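You operate a simulated robot arm through the tools that you are given. There is no shell and no other tool.

The job below is to be done with a simulated robot arm. You get a single attempt, and the scene is never put back.

JOB
Put things in order on the top of the sorting table. At the end: the blue fuse from the top of the sorting table is on the brown clips carton; the pink tin is on the teal box; the black nozzle stands where the white filter stood; the white filter stands where the pink tin stood; whatever was shut is shut again. Leave all else as you found it, and nothing knocked over.

The check looks at the end state, three seconds after you hand in, the way a careful person would. Anything else that was tipped, shoved, dropped, spilled or broken makes it a failure.

ROBOT AND FRAMES
A 6-joint arm with a two-finger gripper, fixed in place. Base frame: the origin is at the foot of the arm, x ahead of it, y to its left, z up; the work surface is at about z = 0. Lengths are in mm, angles in degrees, forces in N, time in s.
With the tool pointing down near the work surface it reaches from about 240 to 620 mm from the base axis. Its first joint turns from -66.0 to 66.0 degrees. Payload 1.37 kg.
Tool frame: the origin (TCP) lies between the finger pads and is the grasp point; the fingertips stand 22 mm ahead of it; z points along the fingers, y is the line along which they close. The gripper opens to 92 mm; its body begins 65 mm behind the TCP.
Orientation is that of the tool frame in the base frame, as a unit quaternion [x, y, z, w]. With the fingers straight down and closing along the base's y, the tool's x points along the base's -x, its y along +y and its z along -z.

CONTROLS
- The arm moves only by the tool servo_tool. Its argument "moves" is a list of rows, each a list of 7 numbers: the shift along the tool's x, y, z in cm, then the turn, a rotation vector about the tool's x, y, z in degrees, then the gripper command, from -1 (fully open) to 1 (shut), values between in proportion. In form: [[x, y, z, rx, ry, rz, hand], ...]. A call has 1 to 20 rows; each row is the pose to reach, as a shift and turn from the pose commanded when the call began, along the tool's axes at that moment. A row lasts 0.2 s, in which the tool goes at most 50 mm and 8.6 degrees; a call with a longer step from one row to the next is refused whole, and so is a gripper value outside its range. Where a pose cannot be reached the arm comes as near as it can. A force on the tool above 40 N (or 10 N above the force at the start of the call, whichever is more), or a blocked arm, ends the call early, and 0.2 s more pass. The fingers move at their own pace (about 59.9 mm/s each) and stop on an object; they squeeze with about 26 N. The grip force told is the motor's: it shows also when the fingers shut on nothing. Time passes only in rows, and 0.2 s behind the last, so rows that repeat a pose let the fingers close. It gives the time, the measured TCP pose, the force on the tool (base axes), the opening and the grip force at its end, in the units of the frame above (readings bear some noise), with the torque about the TCP (base axes, N m) and any sound that the robot's microphone picked up.
- Cameras (640 x 400 px; columns grow to the right, rows downward): "scene" is fixed at [34.6, -439.1, 568.6]; the picture's right is [0.74, -0.68, 0.00], its down [-0.47, -0.52, -0.71] and it looks along [0.48, 0.53, -0.70] (base axes); focal length 325 px, centre (320, 200). "wrist" rides on the gripper at [71, 19, -102] in the tool frame; the picture's right is [-0.26, 0.96, 0.00], its down [-0.75, -0.20, -0.62] and it looks along [-0.60, -0.16, 0.78] (tool axes); focal length 280 px, centre (320, 200). There is no depth. A picture from a camera that has moved, and an enlarged one, comes with that camera's place and axes in the base frame and with its lens.
- camera(camera): a new picture of that camera. No time passes.
- inspect(camera, box): a new picture of the part [left, top, right, bottom] of that camera's present view, enlarged. No time passes.
- hand_in(): hands the job in; it is judged then, once.

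Nothing tells you positions but the pictures and the camera data. Unless the task says otherwise, let go and move clear before handing in.

The tools are called after ">>>" as a command line: name --pt "numbers of a row" for each row, then --argument value for the rest, lists and objects as JSON in quotes. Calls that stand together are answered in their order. servo_tool: Moves the arm, as the interface text tells. Its arguments: {"type":"object","properties":{"moves":{"type":"array"}},"required":["moves"]} The other tools are called the same way: camera (camera) takes a picture; inspect (camera, box) takes an enlarged picture of a part of a camera's view; hand_in () hands the job in.

At the start:

```text
time: 0.0
tool_pos: [457.2, 54.4, 238.8]
ee_rot: [0.0, 1.0, 0.0, 0.001]
wrist_force: [-0.1, 0.3, 0.7]
ft_torque: [-0.02, 0.01, 0.0]
finger_gap: 92.1
gripper_force: 0.1
```

scene: 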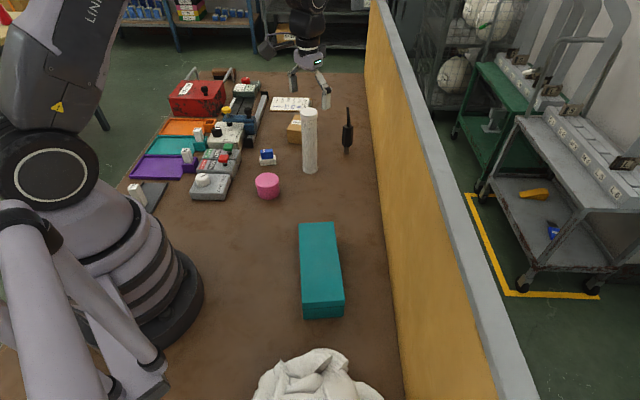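
wrist: 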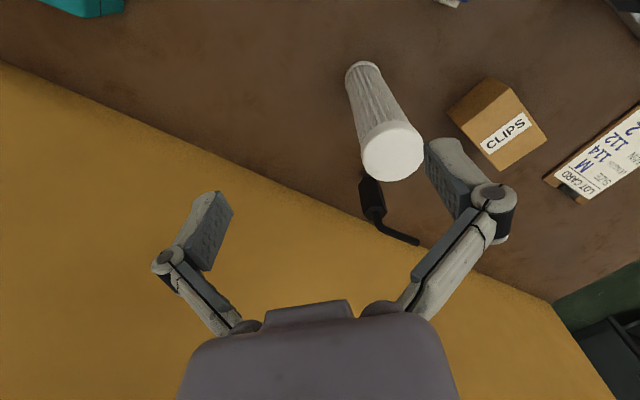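

I see a table with a tall white filter, a black nozzle, a pink tin, a teal box, a clips carton and a blue/white fuse, among other equipment. First I'll take enlarged views to work out positions.

>>> inspect --camera "scene" --box '[230, 80, 390, 210]'

>>> inspect --camera "scene" --box '[110, 60, 270, 210]'

>>> inspect --camera "scene" --box '[240, 200, 400, 400]'

>>> inspect --camera "wrist" --box '[320, 0, 640, 250]'

```text
3.08 times, centred on (310, 145) of scene
camera zoom: at [34.6, -439.1, 568.6], right [0.74, -0.68, 0.0], down [-0.47, -0.52, -0.71], along [0.48, 0.53, -0.7], focal length 1001 px, centre (351, 369)
```

zoom: 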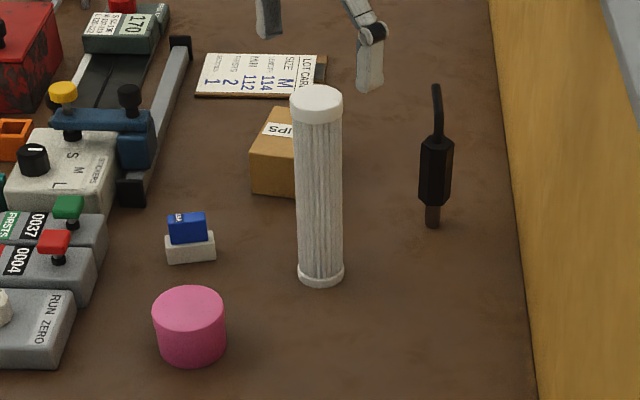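

```text
2.67 times, centred on (190, 135) of scene
camera zoom: at [34.6, -439.1, 568.6], right [0.74, -0.68, 0.0], down [-0.47, -0.52, -0.71], along [0.48, 0.53, -0.7], focal length 867 px, centre (667, 373)
```

zoom: 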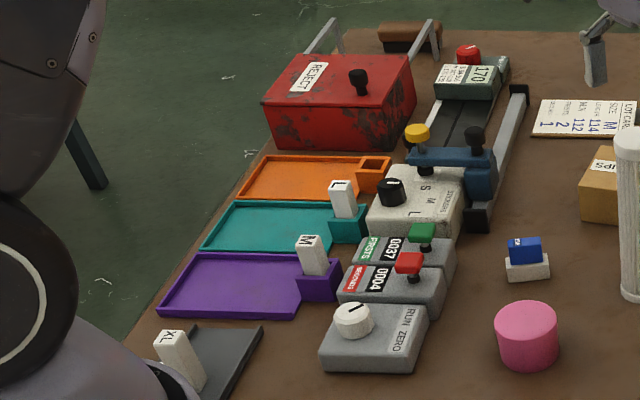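

```text
2.00 times, centred on (320, 300) of scene
camera zoom: at [34.6, -439.1, 568.6], right [0.74, -0.68, 0.0], down [-0.47, -0.52, -0.71], along [0.48, 0.53, -0.7], focal length 650 px, centre (320, 0)
```

zoom: 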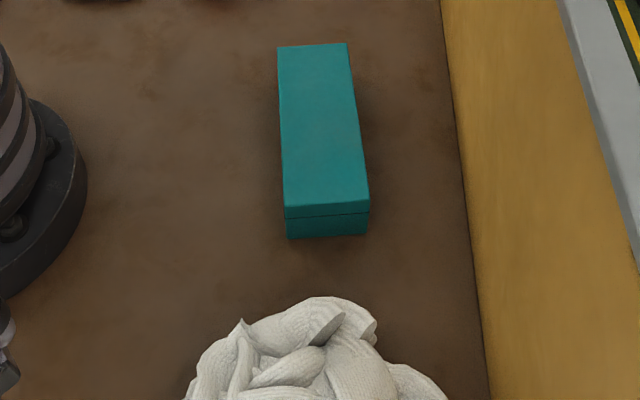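

```text
1.60 times, centred on (480, 125) of wrist
camera zoom: at [387.3, 72.3, 340.3], right [0.26, 0.96, 0.0], down [0.75, -0.2, 0.63], along [0.6, -0.16, -0.78], focal length 449 px, centre (64, 320)
```

zoom: 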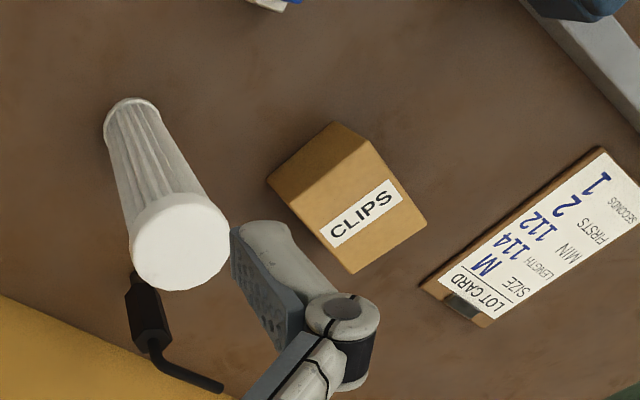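

The filter appears to be near (489, 95), about 170 tall. The tin is near (348, 98), the nozzle near (615, 79), the fuse near (422, 200) and the teal box near (278, -172), about 56 high. I'll move the wrist camera back for a better look at the tin, fuse and carton.

>>> servo_tool --pt "4 1 -1 0 0 0 -1" --pt "8 2 -2 0 0 0 -1" --pt "12 3 -3 0 0 0 -1" --pt "16 4 -4 0 0 0 -1" --pt "16 4 -4 0 0 0 -1"

>>> camera --camera "wrist"

>>> inspect --camera "scene" --box '[250, 140, 300, 175]'

>>> inspect --camera "scene" --box '[500, 160, 620, 260]'

```text
time: 1.2
tool_pos: [297.2, 94.7, 277.6]
ee_rot: [0.0, 1.0, 0.0, 0.0]
wrist_force: [0.1, 0.8, -0.2]
ft_torque: [-0.02, 0.02, 0.01]
finger_gap: 91.9
gripper_force: 0.0
```

```text
taken
camera wrist: at [227.4, 112.8, 380.2], right [0.26, 0.96, 0.0], down [0.75, -0.2, 0.63], along [0.6, -0.16, -0.78], focal length 280 px, centre (320, 200)
```

wrist: 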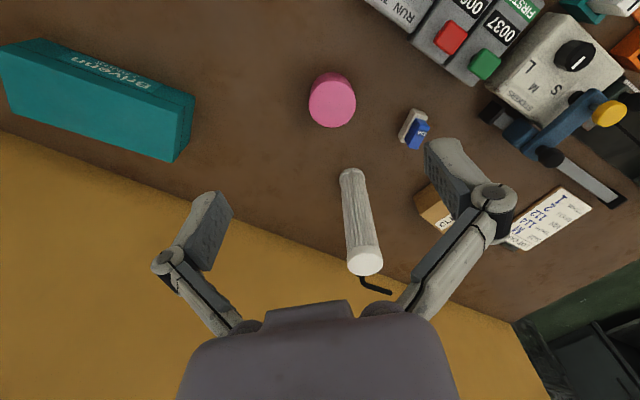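

```text
11.43 times, centred on (275, 158) of scene
camera zoom: at [34.6, -439.1, 568.6], right [0.74, -0.68, 0.0], down [-0.47, -0.52, -0.71], along [0.48, 0.53, -0.7], focal length 3717 px, centre (834, 686)
```

zoom: 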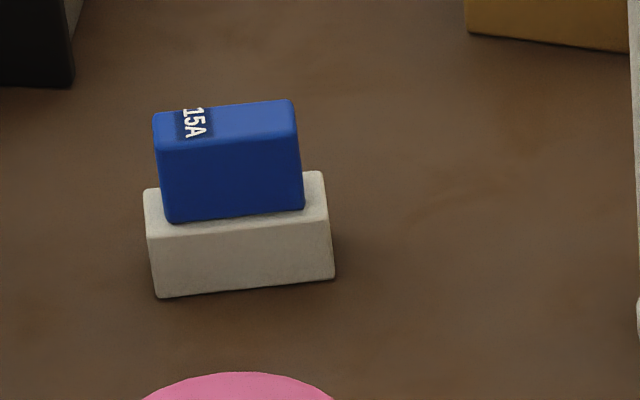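

```text
4.00 times, centred on (560, 210) of scene
camera zoom: at [34.6, -439.1, 568.6], right [0.74, -0.68, 0.0], down [-0.47, -0.52, -0.71], along [0.48, 0.53, -0.7], focal length 1301 px, centre (-640, 160)
```

zoom: 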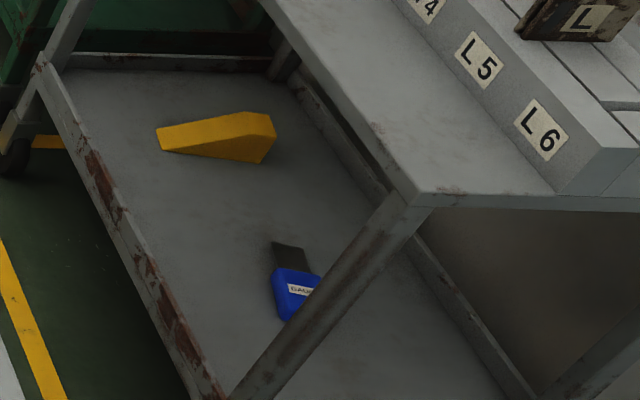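

The fuse is a blue "15A" block on a pale base, so I'll grip only the blue part. I'm taking enlarged wrist views to fix positions more accurately.

>>> inspect --camera "wrist" --box '[280, 50, 440, 150]'

>>> inspect --camera "wrist" --box '[320, 150, 480, 300]'

>>> inspect --camera "wrist" --box '[0, 20, 220, 170]'

```text
4.00 times, centred on (360, 100) of wrist
camera zoom: at [227.4, 112.8, 380.2], right [0.26, 0.96, 0.0], down [0.75, -0.2, 0.63], along [0.6, -0.16, -0.78], focal length 1122 px, centre (160, 600)
```

zoom: 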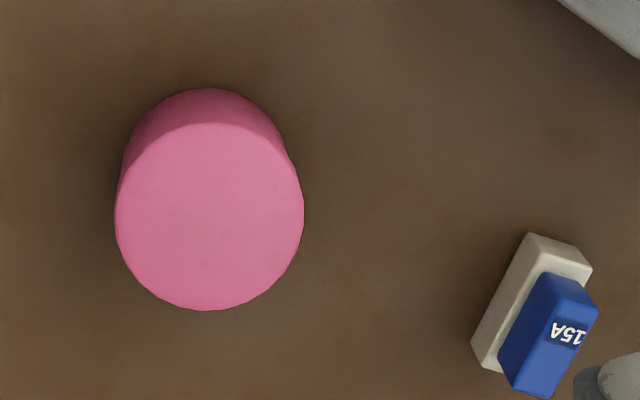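

```text
2.67 times, centred on (400, 225) of wrist
camera zoom: at [227.4, 112.8, 380.2], right [0.26, 0.96, 0.0], down [0.75, -0.2, 0.63], along [0.6, -0.16, -0.78], focal length 748 px, centre (107, 133)
```

zoom: 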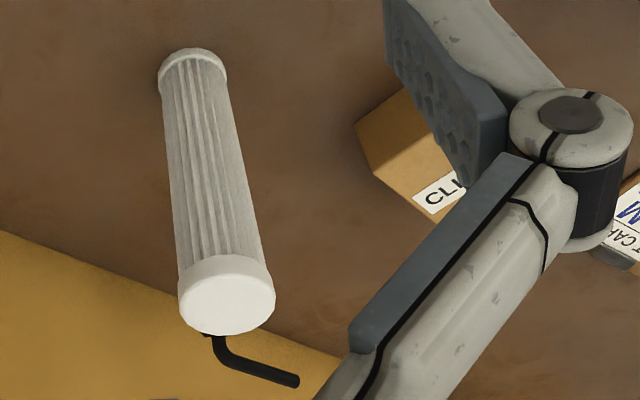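

```text
2.67 times, centred on (110, 95) of wrist
camera zoom: at [227.4, 112.8, 380.2], right [0.26, 0.96, 0.0], down [0.75, -0.2, 0.63], along [0.6, -0.16, -0.78], focal length 748 px, centre (880, 480)
```

zoom: 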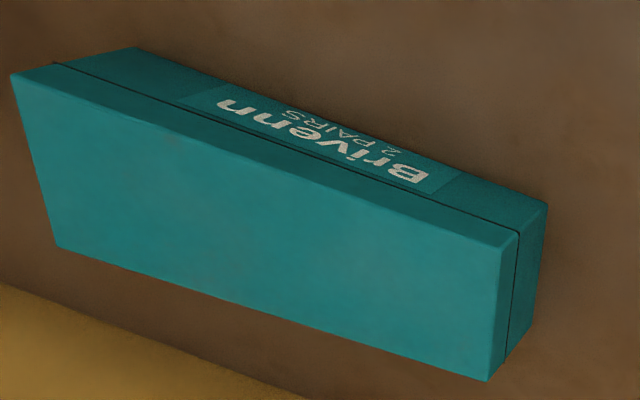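

I now place the tin at about (349, 96), 38 tall and 59 across, and the box top centre at about (279, -174), z ≈ 56. I'll move over the tin and come down to a hover height to check alignment.

>>> servo_tool --pt "-2.6 0.1 0 0 0 0 -1" --pt "-5.2 0.15 0 0 0 0 -1" --pt "-5.2 0.15 4.5 0 0 0 -1" --pt "-5.2 0.15 9 0 0 0 -1" --pt "-5.2 0.15 13.5 0 0 0 -1" --pt "-5.2 0.15 17.5 0 0 0 -1" --pt "-5.2 0.15 17.5 0 0 0 -1"

>>> camera --camera "wrist"

>>> camera --camera "scene"

```text
time: 2.8
tool_pos: [349.9, 97.0, 102.2]
ee_rot: [0.0, 1.0, 0.0, 0.002]
wrist_force: [-0.4, 0.3, -0.4]
ft_torque: [-0.03, 0.0, 0.02]
finger_gap: 91.8
gripper_force: 0.0
```

```text
taken
camera wrist: at [279.1, 115.3, 204.9], right [0.26, 0.97, 0.0], down [0.75, -0.2, 0.63], along [0.6, -0.16, -0.78], focal length 280 px, centre (320, 200)
```

wrist: 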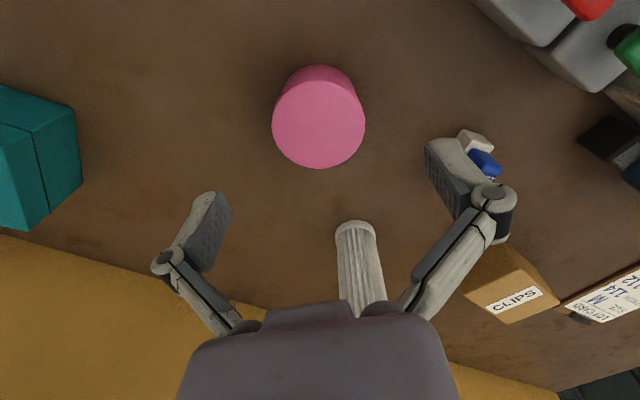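

```text
taken
```

scene: 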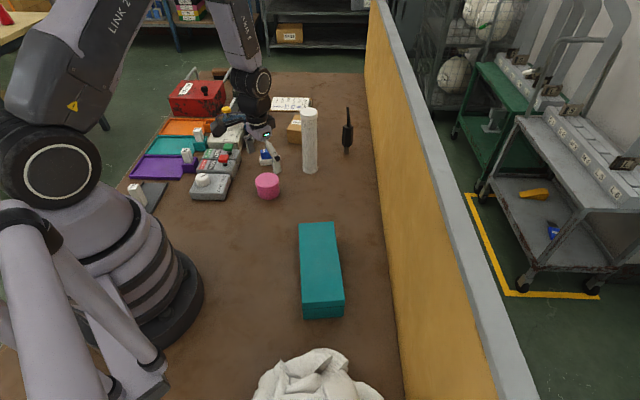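

The tin lines up between the fingers at about (349, 96). I'll lower, close on it and lift slightly.

>>> servo_tool --pt "0.05 -0.1 2.5 0 0 0 -1" --pt "0.05 -0.1 5 0 0 0 -1" --pt "0.05 -0.1 7.2 0 0 0 -1" --pt "0.05 -0.1 7.2 0 0 0 -1"

>>> camera --camera "wrist"

>>> inspect --camera "scene" --box '[210, 90, 330, 210]'

```text
time: 3.8
tool_pos: [350.2, 93.6, 31.6]
ee_rot: [0.001, 1.0, 0.0, 0.001]
wrist_force: [0.3, 0.2, 0.4]
ft_torque: [0.0, 0.0, 0.01]
finger_gap: 92.0
gripper_force: 0.0
```

```text
taken
camera wrist: at [278.7, 112.9, 133.8], right [0.26, 0.96, 0.0], down [0.75, -0.2, 0.63], along [0.6, -0.16, -0.78], focal length 280 px, centre (320, 200)
```

wrist: 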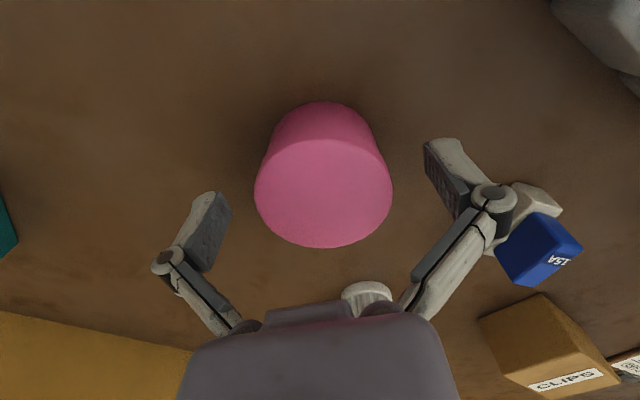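

```text
3.33 times, centred on (270, 150) of scene
camera zoom: at [34.6, -439.1, 568.6], right [0.74, -0.68, 0.0], down [-0.47, -0.52, -0.71], along [0.48, 0.53, -0.7], focal length 1084 px, centre (487, 367)
```

zoom: 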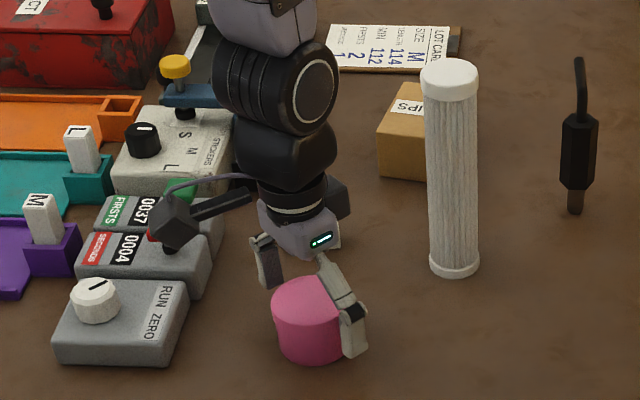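

Still aligned, with the tin centre at about (349, 95.5). I'll close on it now.

>>> servo_tool --pt "0.1 0.15 0.1 0 0 0 -1" --pt "0.1 0.15 0.1 0 0 0 1" --pt "0.1 0.15 0.1 0 0 0 1" --pt "0.1 0.15 0.1 0 0 0 1" --pt "0.1 0.15 0.1 0 0 0 1" --pt "0.1 0.15 0.1 0 0 0 1"

>>> camera --camera "wrist"

```text
time: 5.2
tool_pos: [347.8, 96.5, 30.7]
ee_rot: [0.0, 1.0, 0.0, 0.001]
wrist_force: [-3.4, 0.6, 9.2]
ft_torque: [0.06, 0.03, 0.01]
finger_gap: 56.0
gripper_force: 25.9
```

```text
taken
camera wrist: at [277.8, 114.8, 133.3], right [0.26, 0.97, 0.0], down [0.75, -0.2, 0.63], along [0.6, -0.16, -0.78], focal length 280 px, centre (320, 200)
```

wrist: 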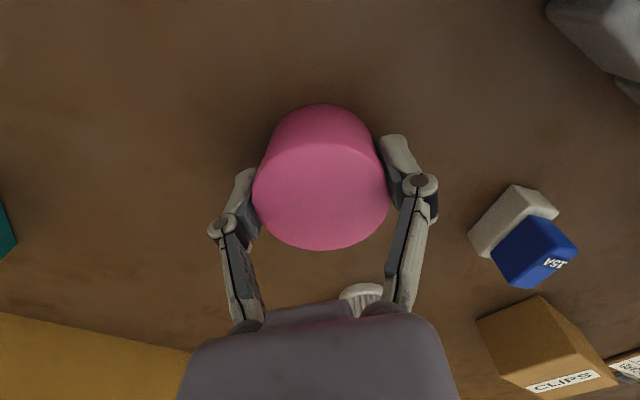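

The grip is firm at a 56 mm gap. Next I lift the tin straight up.

>>> servo_tool --pt "0 0 -1 0 0 0 1" --pt "0 0 -3 0 0 0 1" --pt "0 0 -7 0 0 0 1" --pt "0 0 -11 0 0 0 1" --pt "0 0 -14 0 0 0 1" --pt "0 0 -14 0 0 0 1"

>>> camera --camera "wrist"

>>> camera --camera "scene"

```text
time: 6.6
tool_pos: [348.0, 95.7, 170.2]
ee_rot: [0.0, 1.0, 0.001, 0.001]
wrist_force: [-0.9, 0.4, -0.2]
ft_torque: [-0.01, 0.01, -0.04]
finger_gap: 55.6
gripper_force: 26.0
```

```text
taken
camera wrist: at [277.1, 113.9, 272.9], right [0.26, 0.96, 0.0], down [0.75, -0.2, 0.63], along [0.6, -0.16, -0.78], focal length 280 px, centre (320, 200)
```

wrist: 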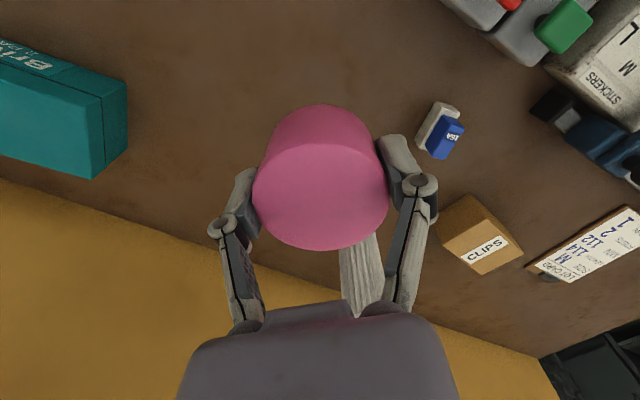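

```text
taken
```

scene: 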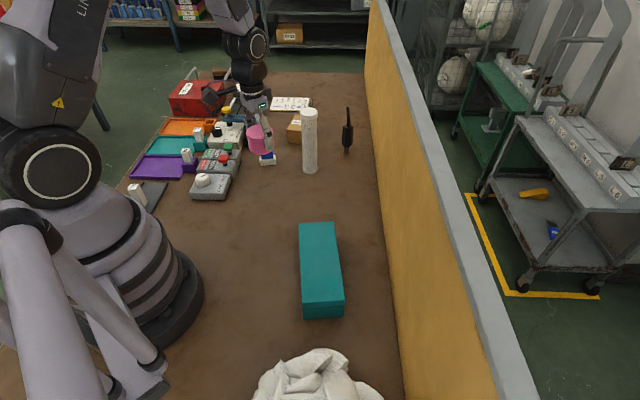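

The tin is held and centred. I'll carry it at height over to the teal box.

>>> servo_tool --pt "1 -3.9 0 0 0 0 1" --pt "2 -7.8 0 0 0 0 1" --pt "3 -11.7 0 0 0 0 1" --pt "4 -15.6 0 0 0 0 1" --pt "5 -19.5 0 0 0 0 1" --pt "6 -23.4 0 0 0 0 1" --pt "6.9 -26.95 0 0 0 0 1" --pt "6.9 -26.95 0 0 0 0 1" --pt "6.9 -26.95 0 0 0 0 1"

>>> camera --camera "wrist"

>>> camera --camera "scene"

```text
time: 8.6
tool_pos: [278.2, -176.6, 168.4]
ee_rot: [0.001, 1.0, 0.0, 0.001]
wrist_force: [-0.9, -0.1, -0.9]
ft_torque: [0.02, -0.03, 0.0]
finger_gap: 55.8
gripper_force: 26.3
```

```text
taken
camera wrist: at [207.9, -156.9, 271.7], right [0.26, 0.97, 0.0], down [0.75, -0.2, 0.63], along [0.6, -0.16, -0.78], focal length 280 px, centre (320, 200)
```

wrist: 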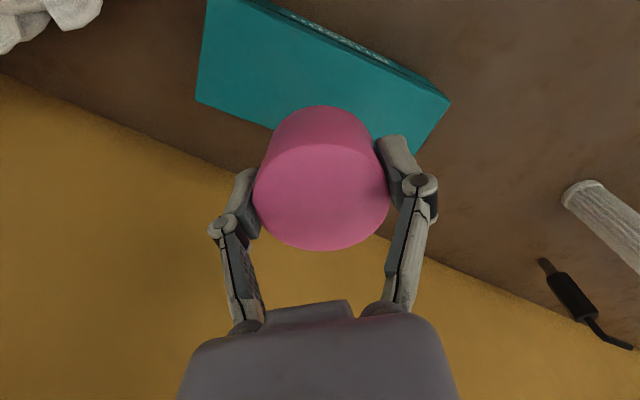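

```text
taken
```

scene: 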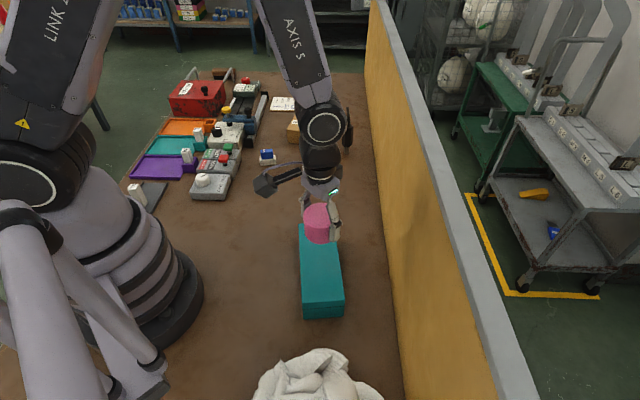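

The box centre checks out at about (280, -174). I'll lower the tin to just above the lid, then settle it in small steps while watching the force.

>>> servo_tool --pt "-0.15 0.2 2 0 0 0 1" --pt "-0.15 0.2 4 0 0 0 1" --pt "-0.15 0.2 6 0 0 0 1" --pt "-0.15 0.2 7.2 0 0 0 1" --pt "-0.15 0.2 7.2 0 0 0 1"

>>> inspect --camera "scene" --box '[260, 150, 380, 330]'

>>> camera --camera "wrist"

```text
time: 9.8
tool_pos: [280.7, -172.6, 97.5]
ee_rot: [0.0, 1.0, -0.001, 0.0]
wrist_force: [0.6, 0.2, -1.1]
ft_torque: [0.02, -0.01, -0.02]
finger_gap: 55.6
gripper_force: 26.0
```

```text
2.22 times, centred on (320, 240) of scene
camera zoom: at [34.6, -439.1, 568.6], right [0.74, -0.68, 0.0], down [-0.47, -0.52, -0.71], along [0.48, 0.53, -0.7], focal length 723 px, centre (320, 111)
```

zoom: 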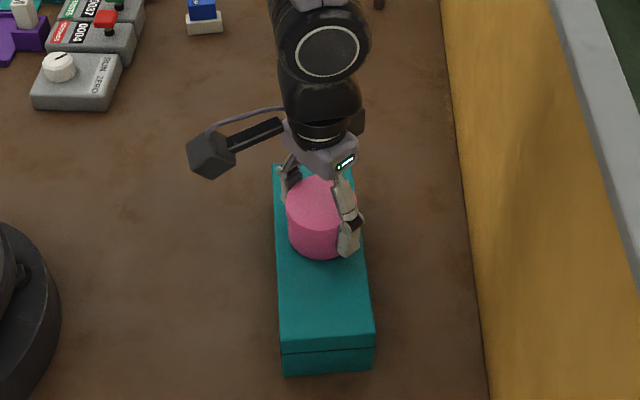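

```text
taken
camera wrist: at [210.5, -153.1, 199.2], right [0.26, 0.96, 0.0], down [0.75, -0.2, 0.63], along [0.6, -0.16, -0.78], focal length 280 px, centre (320, 200)
```

wrist: 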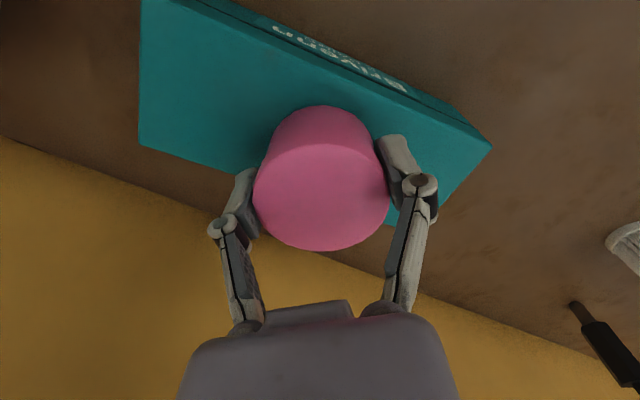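

The tin sits over the middle of the box, about 10 mm up. I'll lower gently.

>>> servo_tool --pt "0 0 0.4 0 0 0 1" --pt "0 0 0.8 0 0 0 1" --pt "0 0 0.8 0 0 0 1"

```text
time: 10.6
tool_pos: [281.8, -171.5, 90.5]
ee_rot: [0.0, 1.0, -0.001, 0.002]
wrist_force: [1.5, 5.6, 14.5]
ft_torque: [0.16, -0.04, -0.02]
finger_gap: 55.5
gripper_force: 26.2
```

There is contact at about 14 N, so the tin is on the lid. I'll ease up a hair, then open the fingers.

>>> servo_tool --pt "0 0 -0.08 0 0 0 1" --pt "0 0 -0.08 0 0 0 1"

```text
time: 11.2
tool_pos: [280.8, -172.5, 90.4]
ee_rot: [0.0, 1.0, 0.001, 0.001]
wrist_force: [0.6, -0.1, -0.8]
ft_torque: [0.02, -0.01, 0.01]
finger_gap: 55.3
gripper_force: 25.4
```

>>> servo_tool --pt "0 0 0.04 0 0 0 1" --pt "0 0 0.04 0 0 0 0.2" --pt "0 0 0.04 0 0 0 -0.2" --pt "0 0 0.04 0 0 0 -0.6" --pt "0 0 0.04 0 0 0 -1" --pt "0 0 0.04 0 0 0 -1"

>>> camera --camera "wrist"

```text
time: 12.6
tool_pos: [279.8, -172.0, 90.2]
ee_rot: [0.0, 1.0, -0.001, 0.001]
wrist_force: [-0.1, 0.2, 0.8]
ft_torque: [0.04, 0.03, -0.03]
finger_gap: 92.0
gripper_force: 0.1
```

```text
taken
camera wrist: at [210.3, -153.4, 192.1], right [0.26, 0.96, 0.0], down [0.75, -0.2, 0.63], along [0.6, -0.16, -0.78], focal length 280 px, centre (320, 200)
```

wrist: 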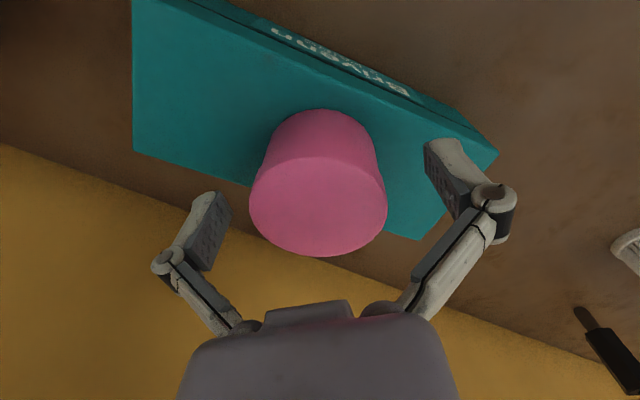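

Released, and the tin stands on the lid. I'll rise straight up and check both views.

>>> servo_tool --pt "0 0 -2 0 0 0 -1" --pt "0 0 -6 0 0 0 -1" --pt "0 0 -10 0 0 0 -1" --pt "0 0 -14 0 0 0 -1" --pt "0 0 -18 0 0 0 -1" --pt "0 0 -18 0 0 0 -1"

>>> camera --camera "wrist"

>>> inspect --camera "scene" --box '[260, 150, 380, 330]'

```text
time: 14.0
tool_pos: [283.2, -172.3, 269.6]
ee_rot: [0.0, 1.0, 0.0, 0.0]
wrist_force: [0.2, -0.5, -0.2]
ft_torque: [0.03, 0.01, -0.02]
finger_gap: 92.3
gripper_force: 0.0
```

```text
taken
camera wrist: at [212.3, -153.8, 372.2], right [0.26, 0.96, 0.0], down [0.75, -0.2, 0.63], along [0.6, -0.16, -0.78], focal length 280 px, centre (320, 200)
```

wrist: 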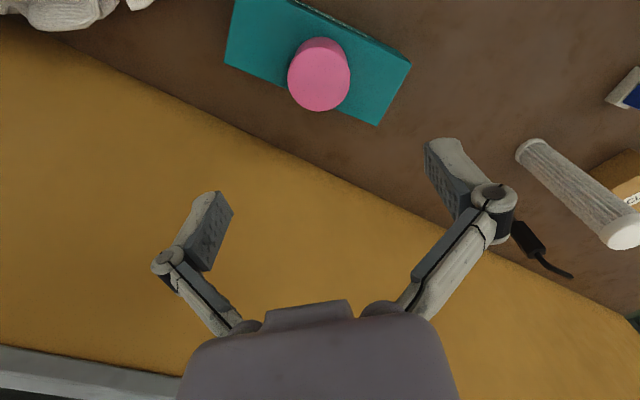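

```text
2.22 times, centred on (320, 240) of scene
camera zoom: at [34.6, -439.1, 568.6], right [0.74, -0.68, 0.0], down [-0.47, -0.52, -0.71], along [0.48, 0.53, -0.7], focal length 723 px, centre (320, 111)
```

zoom: 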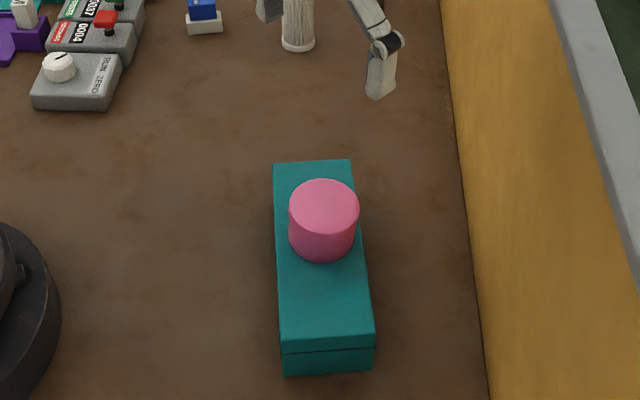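

The tin is on the teal box and the box hasn't moved. Next is the filter at about (490, 95), so I'll travel high above it and check alignment.

>>> servo_tool --pt "-2.6 3.34 0 0 0 0 -1" --pt "-5.2 6.68 0 0 0 0 -1" --pt "-7.8 10 0 0 0 0 -1" --pt "-10.4 13.35 0 0 0 0 -1" --pt "-13 16.7 0 0 0 0 -1" --pt "-15.6 20 0 0 0 0 -1" --pt "-18.2 23.4 0 0 0 0 -1" --pt "-20.9 26.7 0 0 0 0 -1" --pt "-20.9 26.7 0 0 0 0 -1" --pt "-20.9 26.7 0 0 0 0 -1"

>>> camera --camera "wrist"

>>> inspect --camera "scene" --box '[220, 40, 400, 210]'

```text
time: 16.2
tool_pos: [490.2, 95.3, 271.8]
ee_rot: [0.0, 1.0, 0.001, 0.0]
wrist_force: [1.1, 0.4, 0.8]
ft_torque: [-0.03, 0.02, 0.0]
finger_gap: 91.9
gripper_force: 0.0
```

```text
taken
camera wrist: at [420.2, 113.2, 373.0], right [0.26, 0.96, 0.0], down [0.75, -0.2, 0.63], along [0.6, -0.16, -0.78], focal length 280 px, centre (320, 200)
```

wrist: 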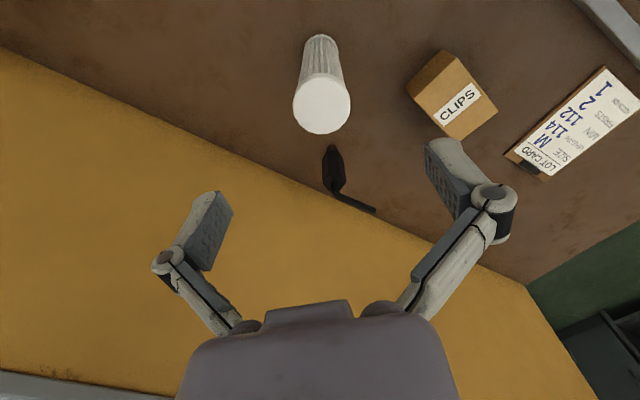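

```text
2.35 times, centred on (310, 125) of scene
camera zoom: at [34.6, -439.0, 568.6], right [0.74, -0.68, 0.0], down [-0.47, -0.52, -0.71], along [0.48, 0.53, -0.7], focal length 765 px, centre (344, 376)
```

zoom: 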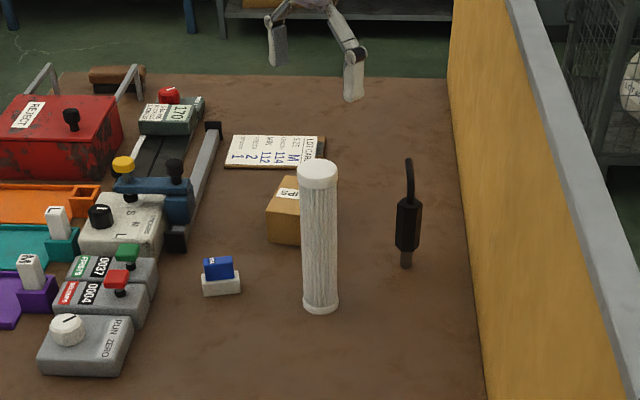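

The filter top checks out at about (491, 95). I'll also use this view to measure the carton and nozzle.

>>> inspect --camera "wrist" --box '[380, 30, 520, 150]'

>>> inspect --camera "wrist" --box '[280, 120, 400, 230]'

>>> inspect --camera "scene" --box '[280, 90, 370, 170]'

```text
3.33 times, centred on (450, 90) of wrist
camera zoom: at [420.2, 113.2, 373.0], right [0.26, 0.96, 0.0], down [0.75, -0.2, 0.63], along [0.6, -0.16, -0.78], focal length 935 px, centre (-113, 567)
```

zoom: 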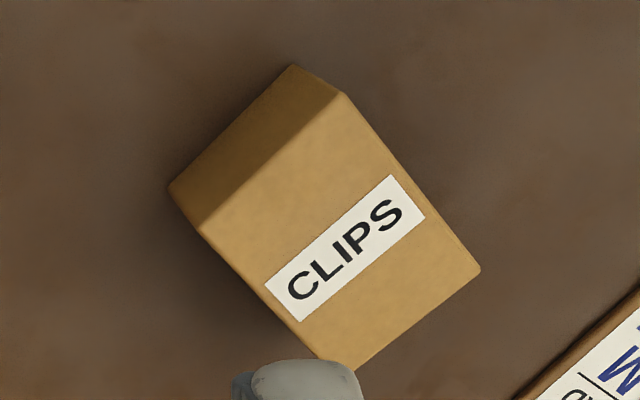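

```text
3.64 times, centred on (340, 175) of wrist
camera zoom: at [420.2, 113.2, 373.0], right [0.26, 0.96, 0.0], down [0.75, -0.2, 0.63], along [0.6, -0.16, -0.78], focal length 1020 px, centre (247, 291)
```

zoom: 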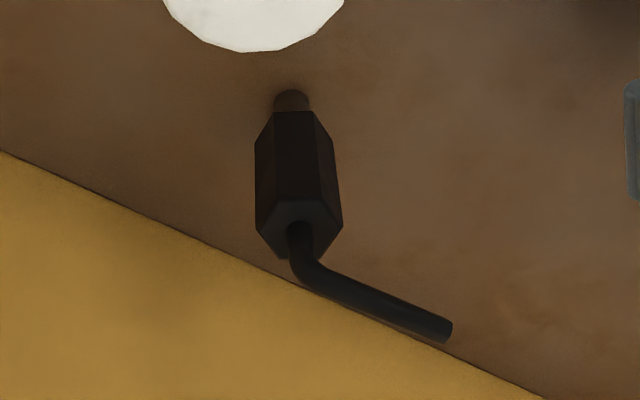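

```text
5.00 times, centred on (325, 130) of scene
camera zoom: at [34.6, -439.0, 568.6], right [0.74, -0.68, 0.0], down [-0.47, -0.52, -0.71], along [0.48, 0.53, -0.7], focal length 1626 px, centre (295, 550)
```

zoom: 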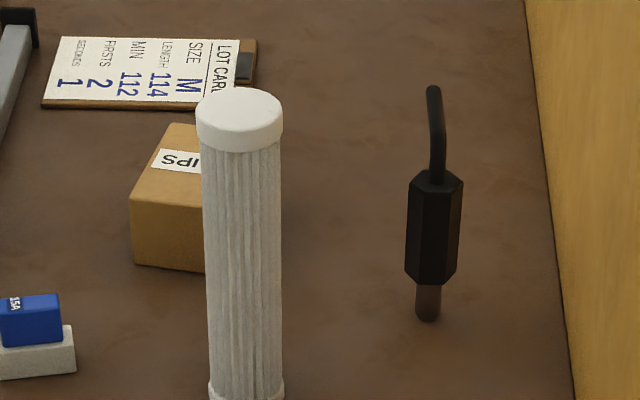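

The filter is centred under the tool. The nozzle stands at about (616.5, 77.5): hex body from z ≈ 23 to 90, with its tube bending off at z ≈ 112 toward about 50°. I'll go down around the filter body now.

>>> servo_tool --pt "0 0 3.5 0 0 0 -1" --pt "0 0 7 0 0 0 -1" --pt "0 0 10 0 0 0 -1" --pt "0 0 12 0 0 0 -1" --pt "0 0 14 0 0 0 -1" --pt "0 0 15 0 0 0 -1" --pt "0 0 15 0 0 0 -1"

>>> camera --camera "wrist"

>>> inspect --camera "scene" --box '[220, 60, 380, 190]'

```text
time: 17.8
tool_pos: [490.0, 93.8, 119.9]
ee_rot: [-0.001, 1.0, 0.0, 0.0]
wrist_force: [-0.1, 0.1, -0.7]
ft_torque: [0.04, 0.0, 0.02]
finger_gap: 91.9
gripper_force: 0.0
```

```text
taken
camera wrist: at [419.6, 113.2, 222.7], right [0.26, 0.96, 0.0], down [0.75, -0.2, 0.63], along [0.6, -0.16, -0.78], focal length 280 px, centre (320, 200)
```

wrist: 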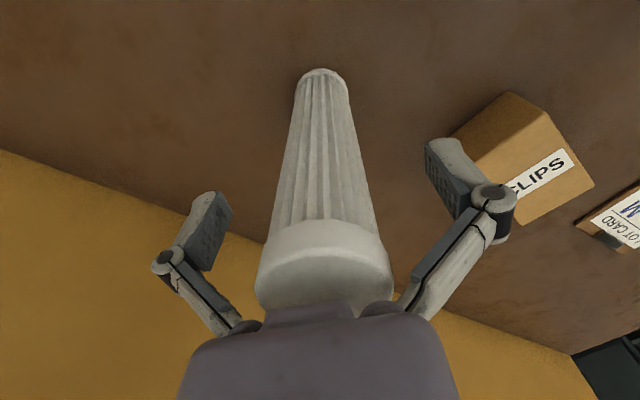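

```text
3.08 times, centred on (300, 125) of scene
camera zoom: at [34.6, -439.1, 568.6], right [0.74, -0.68, 0.0], down [-0.47, -0.52, -0.71], along [0.48, 0.53, -0.7], focal length 1001 px, centre (382, 431)
```

zoom: 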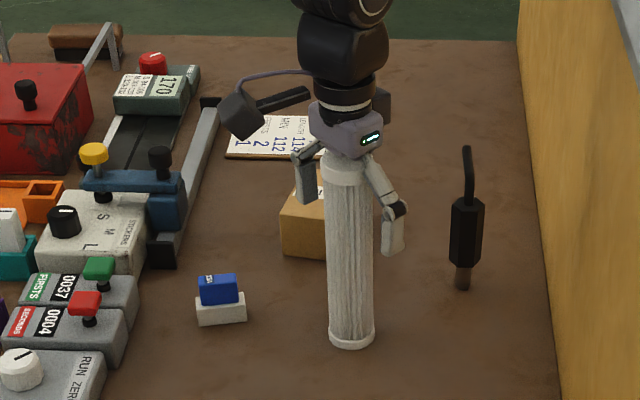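

Fingers straddle the filter body with clearance. I'll close gradually.

>>> servo_tool --pt "0 0.05 0 0 0 0 -0.6" --pt "0 0.05 0 0 0 0 -0.3" --pt "0 0.05 0 0 0 0 0" --pt "0 0.05 0 0 0 0 0.1" --pt "0 0.05 0 0 0 0 0.15" --pt "0 0.05 0 0 0 0 0.3" --pt "0 0.05 0 0 0 0 1" --pt "0 0.05 0 0 0 0 1" --pt "0 0.05 0 0 0 0 1"

>>> camera --camera "wrist"

>>> inspect --camera "scene" --box '[220, 60, 380, 190]'

```text
time: 19.8
tool_pos: [490.8, 96.1, 121.4]
ee_rot: [0.0, 1.0, 0.001, 0.0]
wrist_force: [-1.0, 0.4, 5.4]
ft_torque: [0.01, 0.07, -0.02]
finger_gap: 59.7
gripper_force: 26.2
```

```text
taken
camera wrist: at [420.0, 114.2, 223.1], right [0.26, 0.96, 0.0], down [0.75, -0.2, 0.63], along [0.6, -0.16, -0.78], focal length 280 px, centre (320, 200)
```

wrist: 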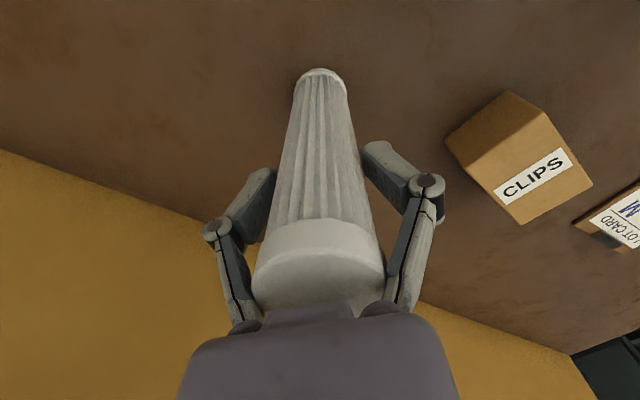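

```text
3.08 times, centred on (300, 125) of scene
camera zoom: at [34.6, -439.1, 568.6], right [0.74, -0.68, 0.0], down [-0.47, -0.52, -0.71], along [0.48, 0.53, -0.7], focal length 1001 px, centre (382, 431)
```

zoom: 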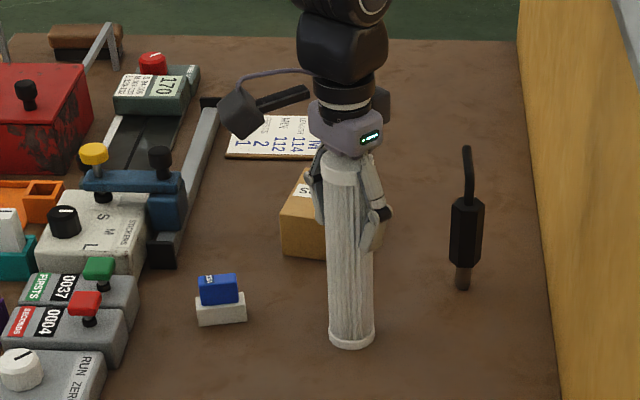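

The gap is wider than the filter, because the finger knuckles are catching the top cap instead of the pads. I'll open, rise about 30 mm and grip the cap with the pads.

>>> servo_tool --pt "0 0 0 0 0 0 0.1" --pt "0 0 0 0 0 0 -0.4" --pt "0 0 0 0 0 0 -1" --pt "0 0 0 0 0 0 -1" --pt "0 0 -1.5 0 0 0 -1" --pt "0 0 -3.0 0 0 0 -1" --pt "0 0 -3.0 0 0 0 -1"

>>> camera --camera "wrist"

```text
time: 21.4
tool_pos: [489.6, 96.7, 150.1]
ee_rot: [0.0, 1.0, 0.0, 0.002]
wrist_force: [-0.2, 0.0, -0.7]
ft_torque: [0.0, 0.03, -0.02]
finger_gap: 91.9
gripper_force: 0.1
```

```text
taken
camera wrist: at [419.3, 115.0, 252.2], right [0.26, 0.96, 0.0], down [0.75, -0.2, 0.63], along [0.6, -0.16, -0.78], focal length 280 px, centre (320, 200)
```

wrist: 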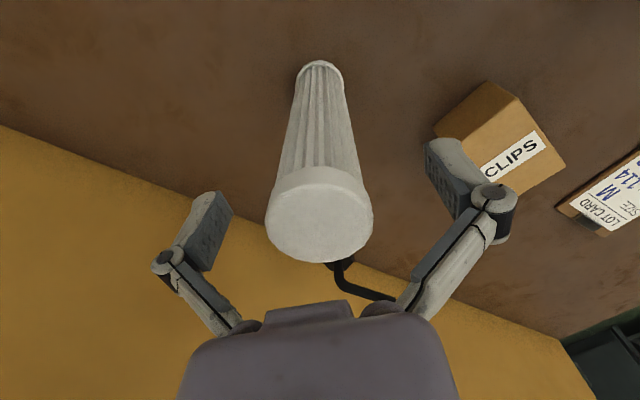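

>>> servo_tool --pt "0 -0.05 0 0 0 0 -0.4" --pt "0 -0.05 0 0 0 0 0" --pt "0 -0.05 0 0 0 0 0.1" --pt "0 -0.05 0 0 0 0 0.3" --pt "0 -0.05 0 0 0 0 1" --pt "0 -0.05 0 0 0 0 1" --pt "0 -0.05 0 0 0 0 1" --pt "0 -0.05 0 0 0 0 1"

>>> camera --camera "wrist"

>>> inspect --camera "scene" --box '[220, 60, 380, 190]'

```text
time: 23.2
tool_pos: [489.9, 95.3, 148.4]
ee_rot: [0.0, 1.0, 0.0, 0.001]
wrist_force: [-0.6, -0.7, 2.7]
ft_torque: [-0.03, 0.07, 0.04]
finger_gap: 39.6
gripper_force: 26.2
```

```text
taken
camera wrist: at [419.4, 114.5, 252.0], right [0.26, 0.96, 0.0], down [0.75, -0.2, 0.63], along [0.6, -0.16, -0.78], focal length 280 px, centre (320, 200)
```

wrist: 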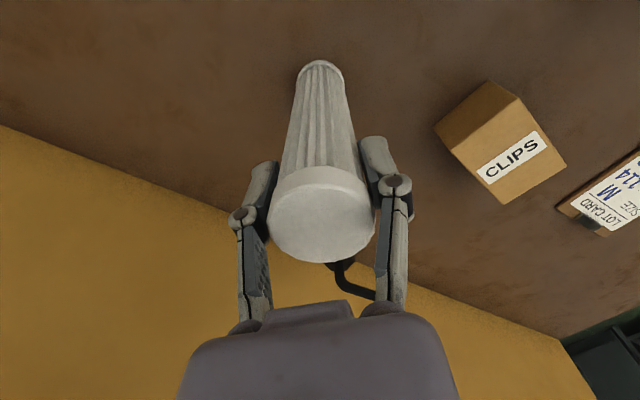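

```text
3.08 times, centred on (300, 125) of scene
camera zoom: at [34.6, -439.1, 568.6], right [0.74, -0.68, 0.0], down [-0.47, -0.52, -0.71], along [0.48, 0.53, -0.7], focal length 1001 px, centre (382, 431)
```

zoom: 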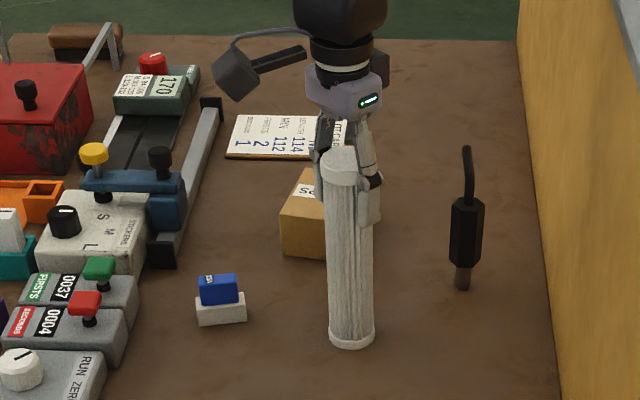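

Now it's a proper pad grip at 39.6 mm. I'll lift the filter 40 mm.

>>> servo_tool --pt "0 0 -0.5 0 0 0 1" --pt "0 0 -1.5 0 0 0 1" --pt "0 0 -2.5 0 0 0 1" --pt "0 0 -4 0 0 0 1" --pt "0 0 -4 0 0 0 1"

>>> camera --camera "wrist"

>>> inspect --camera "scene" --box '[220, 40, 380, 200]'

```text
time: 24.4
tool_pos: [490.3, 95.6, 189.5]
ee_rot: [0.0, 1.0, 0.0, -0.001]
wrist_force: [0.1, 0.0, -0.3]
ft_torque: [0.01, -0.01, 0.01]
finger_gap: 39.7
gripper_force: 25.7
```

```text
taken
camera wrist: at [419.3, 113.7, 291.8], right [0.26, 0.96, 0.0], down [0.75, -0.2, 0.63], along [0.6, -0.16, -0.78], focal length 280 px, centre (320, 200)
```

wrist: 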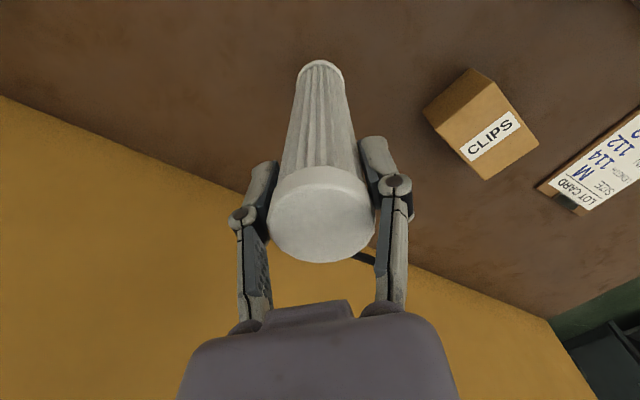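

```text
2.50 times, centred on (300, 120) of scene
camera zoom: at [34.6, -439.1, 568.6], right [0.74, -0.68, 0.0], down [-0.47, -0.52, -0.71], along [0.48, 0.53, -0.7], focal length 813 px, centre (370, 400)
```

zoom: 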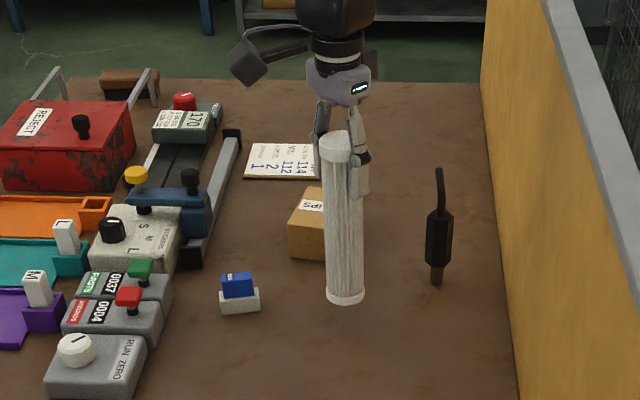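

Filter is held upright. I'll carry it back to the tin's old spot at (349, 95.5).

>>> servo_tool --pt "2 0 0 0 0 0 1" --pt "5 0 0 0 0 0 1" --pt "8 0 0 0 0 0 1" --pt "11 0 0 0 0 0 1" --pt "13 0 0 0 0 0 1" --pt "14 0 0 0 0 0 1" --pt "14 0 0 0 0 0 1" --pt "14 0 0 0 0 0 1"

>>> camera --camera "wrist"

>>> inspect --camera "scene" --box '[220, 80, 380, 210]'

```text
time: 26.2
tool_pos: [348.3, 94.6, 191.0]
ee_rot: [0.0, 1.0, 0.0, 0.001]
wrist_force: [-0.2, 0.0, -1.2]
ft_torque: [-0.01, -0.01, -0.02]
finger_gap: 39.5
gripper_force: 25.9
```

```text
taken
camera wrist: at [278.6, 113.7, 292.9], right [0.26, 0.96, 0.0], down [0.75, -0.2, 0.63], along [0.6, -0.16, -0.78], focal length 280 px, centre (320, 200)
```

wrist: 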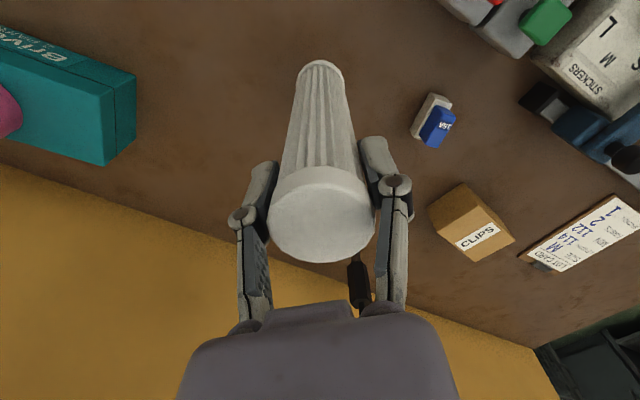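

```text
3.08 times, centred on (300, 145) of scene
camera zoom: at [34.6, -439.1, 568.6], right [0.74, -0.68, 0.0], down [-0.47, -0.52, -0.71], along [0.48, 0.53, -0.7], focal length 1001 px, centre (382, 369)
```

zoom: 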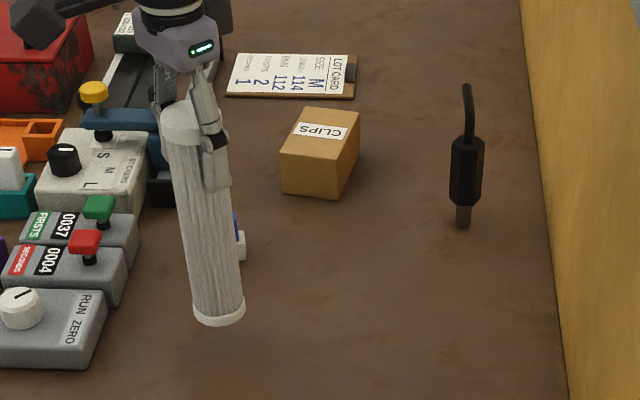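

The filter is over the tin's old spot. I'll lower by nearly the same 40 mm, then settle it.

>>> servo_tool --pt "-0.05 0.08 1.2 0 0 0 1" --pt "-0.05 0.08 2.4 0 0 0 1" --pt "-0.05 0.08 3.3 0 0 0 1" --pt "-0.05 0.08 3.8 0 0 0 1" --pt "-0.05 0.08 3.8 0 0 0 1"

>>> inspect --camera "scene" --box '[220, 80, 380, 210]'

>>> camera --camera "wrist"

```text
time: 27.4
tool_pos: [349.4, 97.3, 153.1]
ee_rot: [0.0, 1.0, 0.0, 0.001]
wrist_force: [-0.6, 0.3, 0.2]
ft_torque: [0.0, 0.01, -0.01]
finger_gap: 39.4
gripper_force: 25.7
```

```text
3.08 times, centred on (300, 145) of scene
camera zoom: at [34.6, -439.1, 568.6], right [0.74, -0.68, 0.0], down [-0.47, -0.52, -0.71], along [0.48, 0.53, -0.7], focal length 1001 px, centre (382, 369)
```

zoom: 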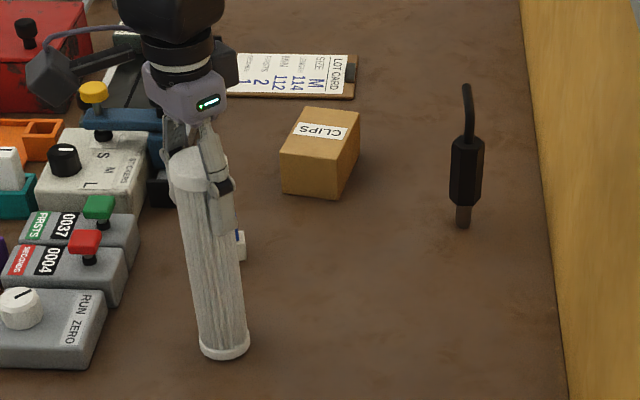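

```text
taken
camera wrist: at [279.3, 114.6, 254.8], right [0.26, 0.96, 0.0], down [0.75, -0.2, 0.63], along [0.6, -0.16, -0.78], focal length 280 px, centre (320, 200)
```

wrist: 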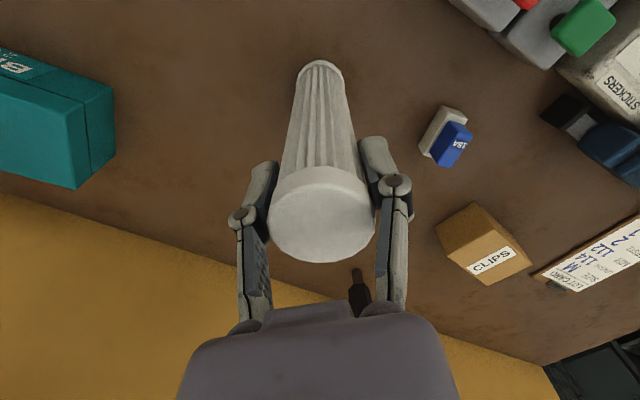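

The filter is about 2 mm up. I want a closer look at where its foot is relative to the tin's old footprint before setting it down.

>>> inspect --camera "scene" --box '[245, 165, 295, 205]'

>>> inspect --camera "wrist" --box '[270, 40, 390, 120]'

```text
10.00 times, centred on (270, 185) of scene
camera zoom: at [34.6, -439.1, 568.6], right [0.74, -0.68, 0.0], down [-0.47, -0.52, -0.71], along [0.48, 0.53, -0.7], focal length 3253 px, centre (820, 350)
```

zoom: 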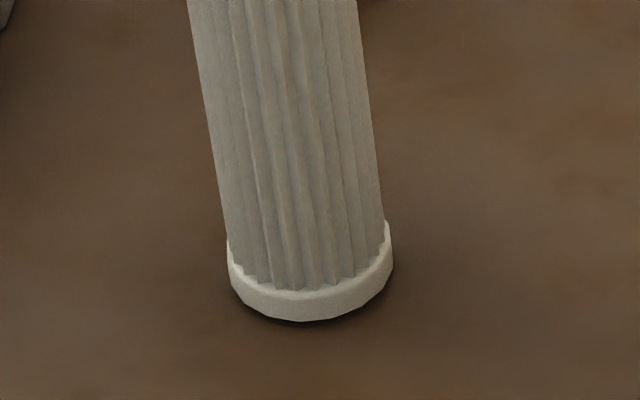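

```text
5.00 times, centred on (330, 80) of wrist
camera zoom: at [279.3, 114.6, 254.8], right [0.26, 0.96, 0.0], down [0.75, -0.2, 0.63], along [0.6, -0.16, -0.78], focal length 1402 px, centre (270, 800)
```

zoom: 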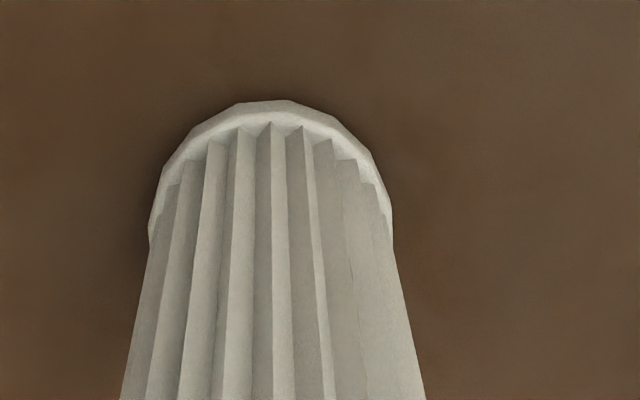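

By the wrist camera the filter foot is at about (349.8, 95.6), within about 1 mm of the tin's spot. I'll set it down.

>>> servo_tool --pt "0 0 0.1 0 0 0 1" --pt "0 0 0.17 0 0 0 1" --pt "0 0 0.17 0 0 0 1"

```text
time: 28.2
tool_pos: [350.7, 95.5, 151.1]
ee_rot: [0.0, 1.0, -0.001, 0.0]
wrist_force: [-0.4, 0.1, -0.2]
ft_torque: [0.01, 0.01, -0.02]
finger_gap: 39.6
gripper_force: 26.0
```

>>> servo_tool --pt "0 0 0.05 0 0 0 1" --pt "0 0 0.08 0 0 0 1" --pt "0 0 0.08 0 0 0 1"

```text
time: 29.0
tool_pos: [349.8, 96.1, 149.5]
ee_rot: [0.0, 1.0, 0.0, 0.001]
wrist_force: [-0.5, 0.3, -1.7]
ft_torque: [-0.04, 0.01, -0.04]
finger_gap: 39.7
gripper_force: 25.6
```

>>> servo_tool --pt "0 0 0.05 0 0 0 1" --pt "0 0 0.08 0 0 0 1" --pt "0 0 0.08 0 0 0 1"

```text
time: 29.8
tool_pos: [350.2, 95.8, 149.3]
ee_rot: [0.0, 1.0, 0.001, 0.001]
wrist_force: [-2.8, -0.2, 18.8]
ft_torque: [-0.01, 0.35, -0.01]
finger_gap: 39.7
gripper_force: 25.6
```

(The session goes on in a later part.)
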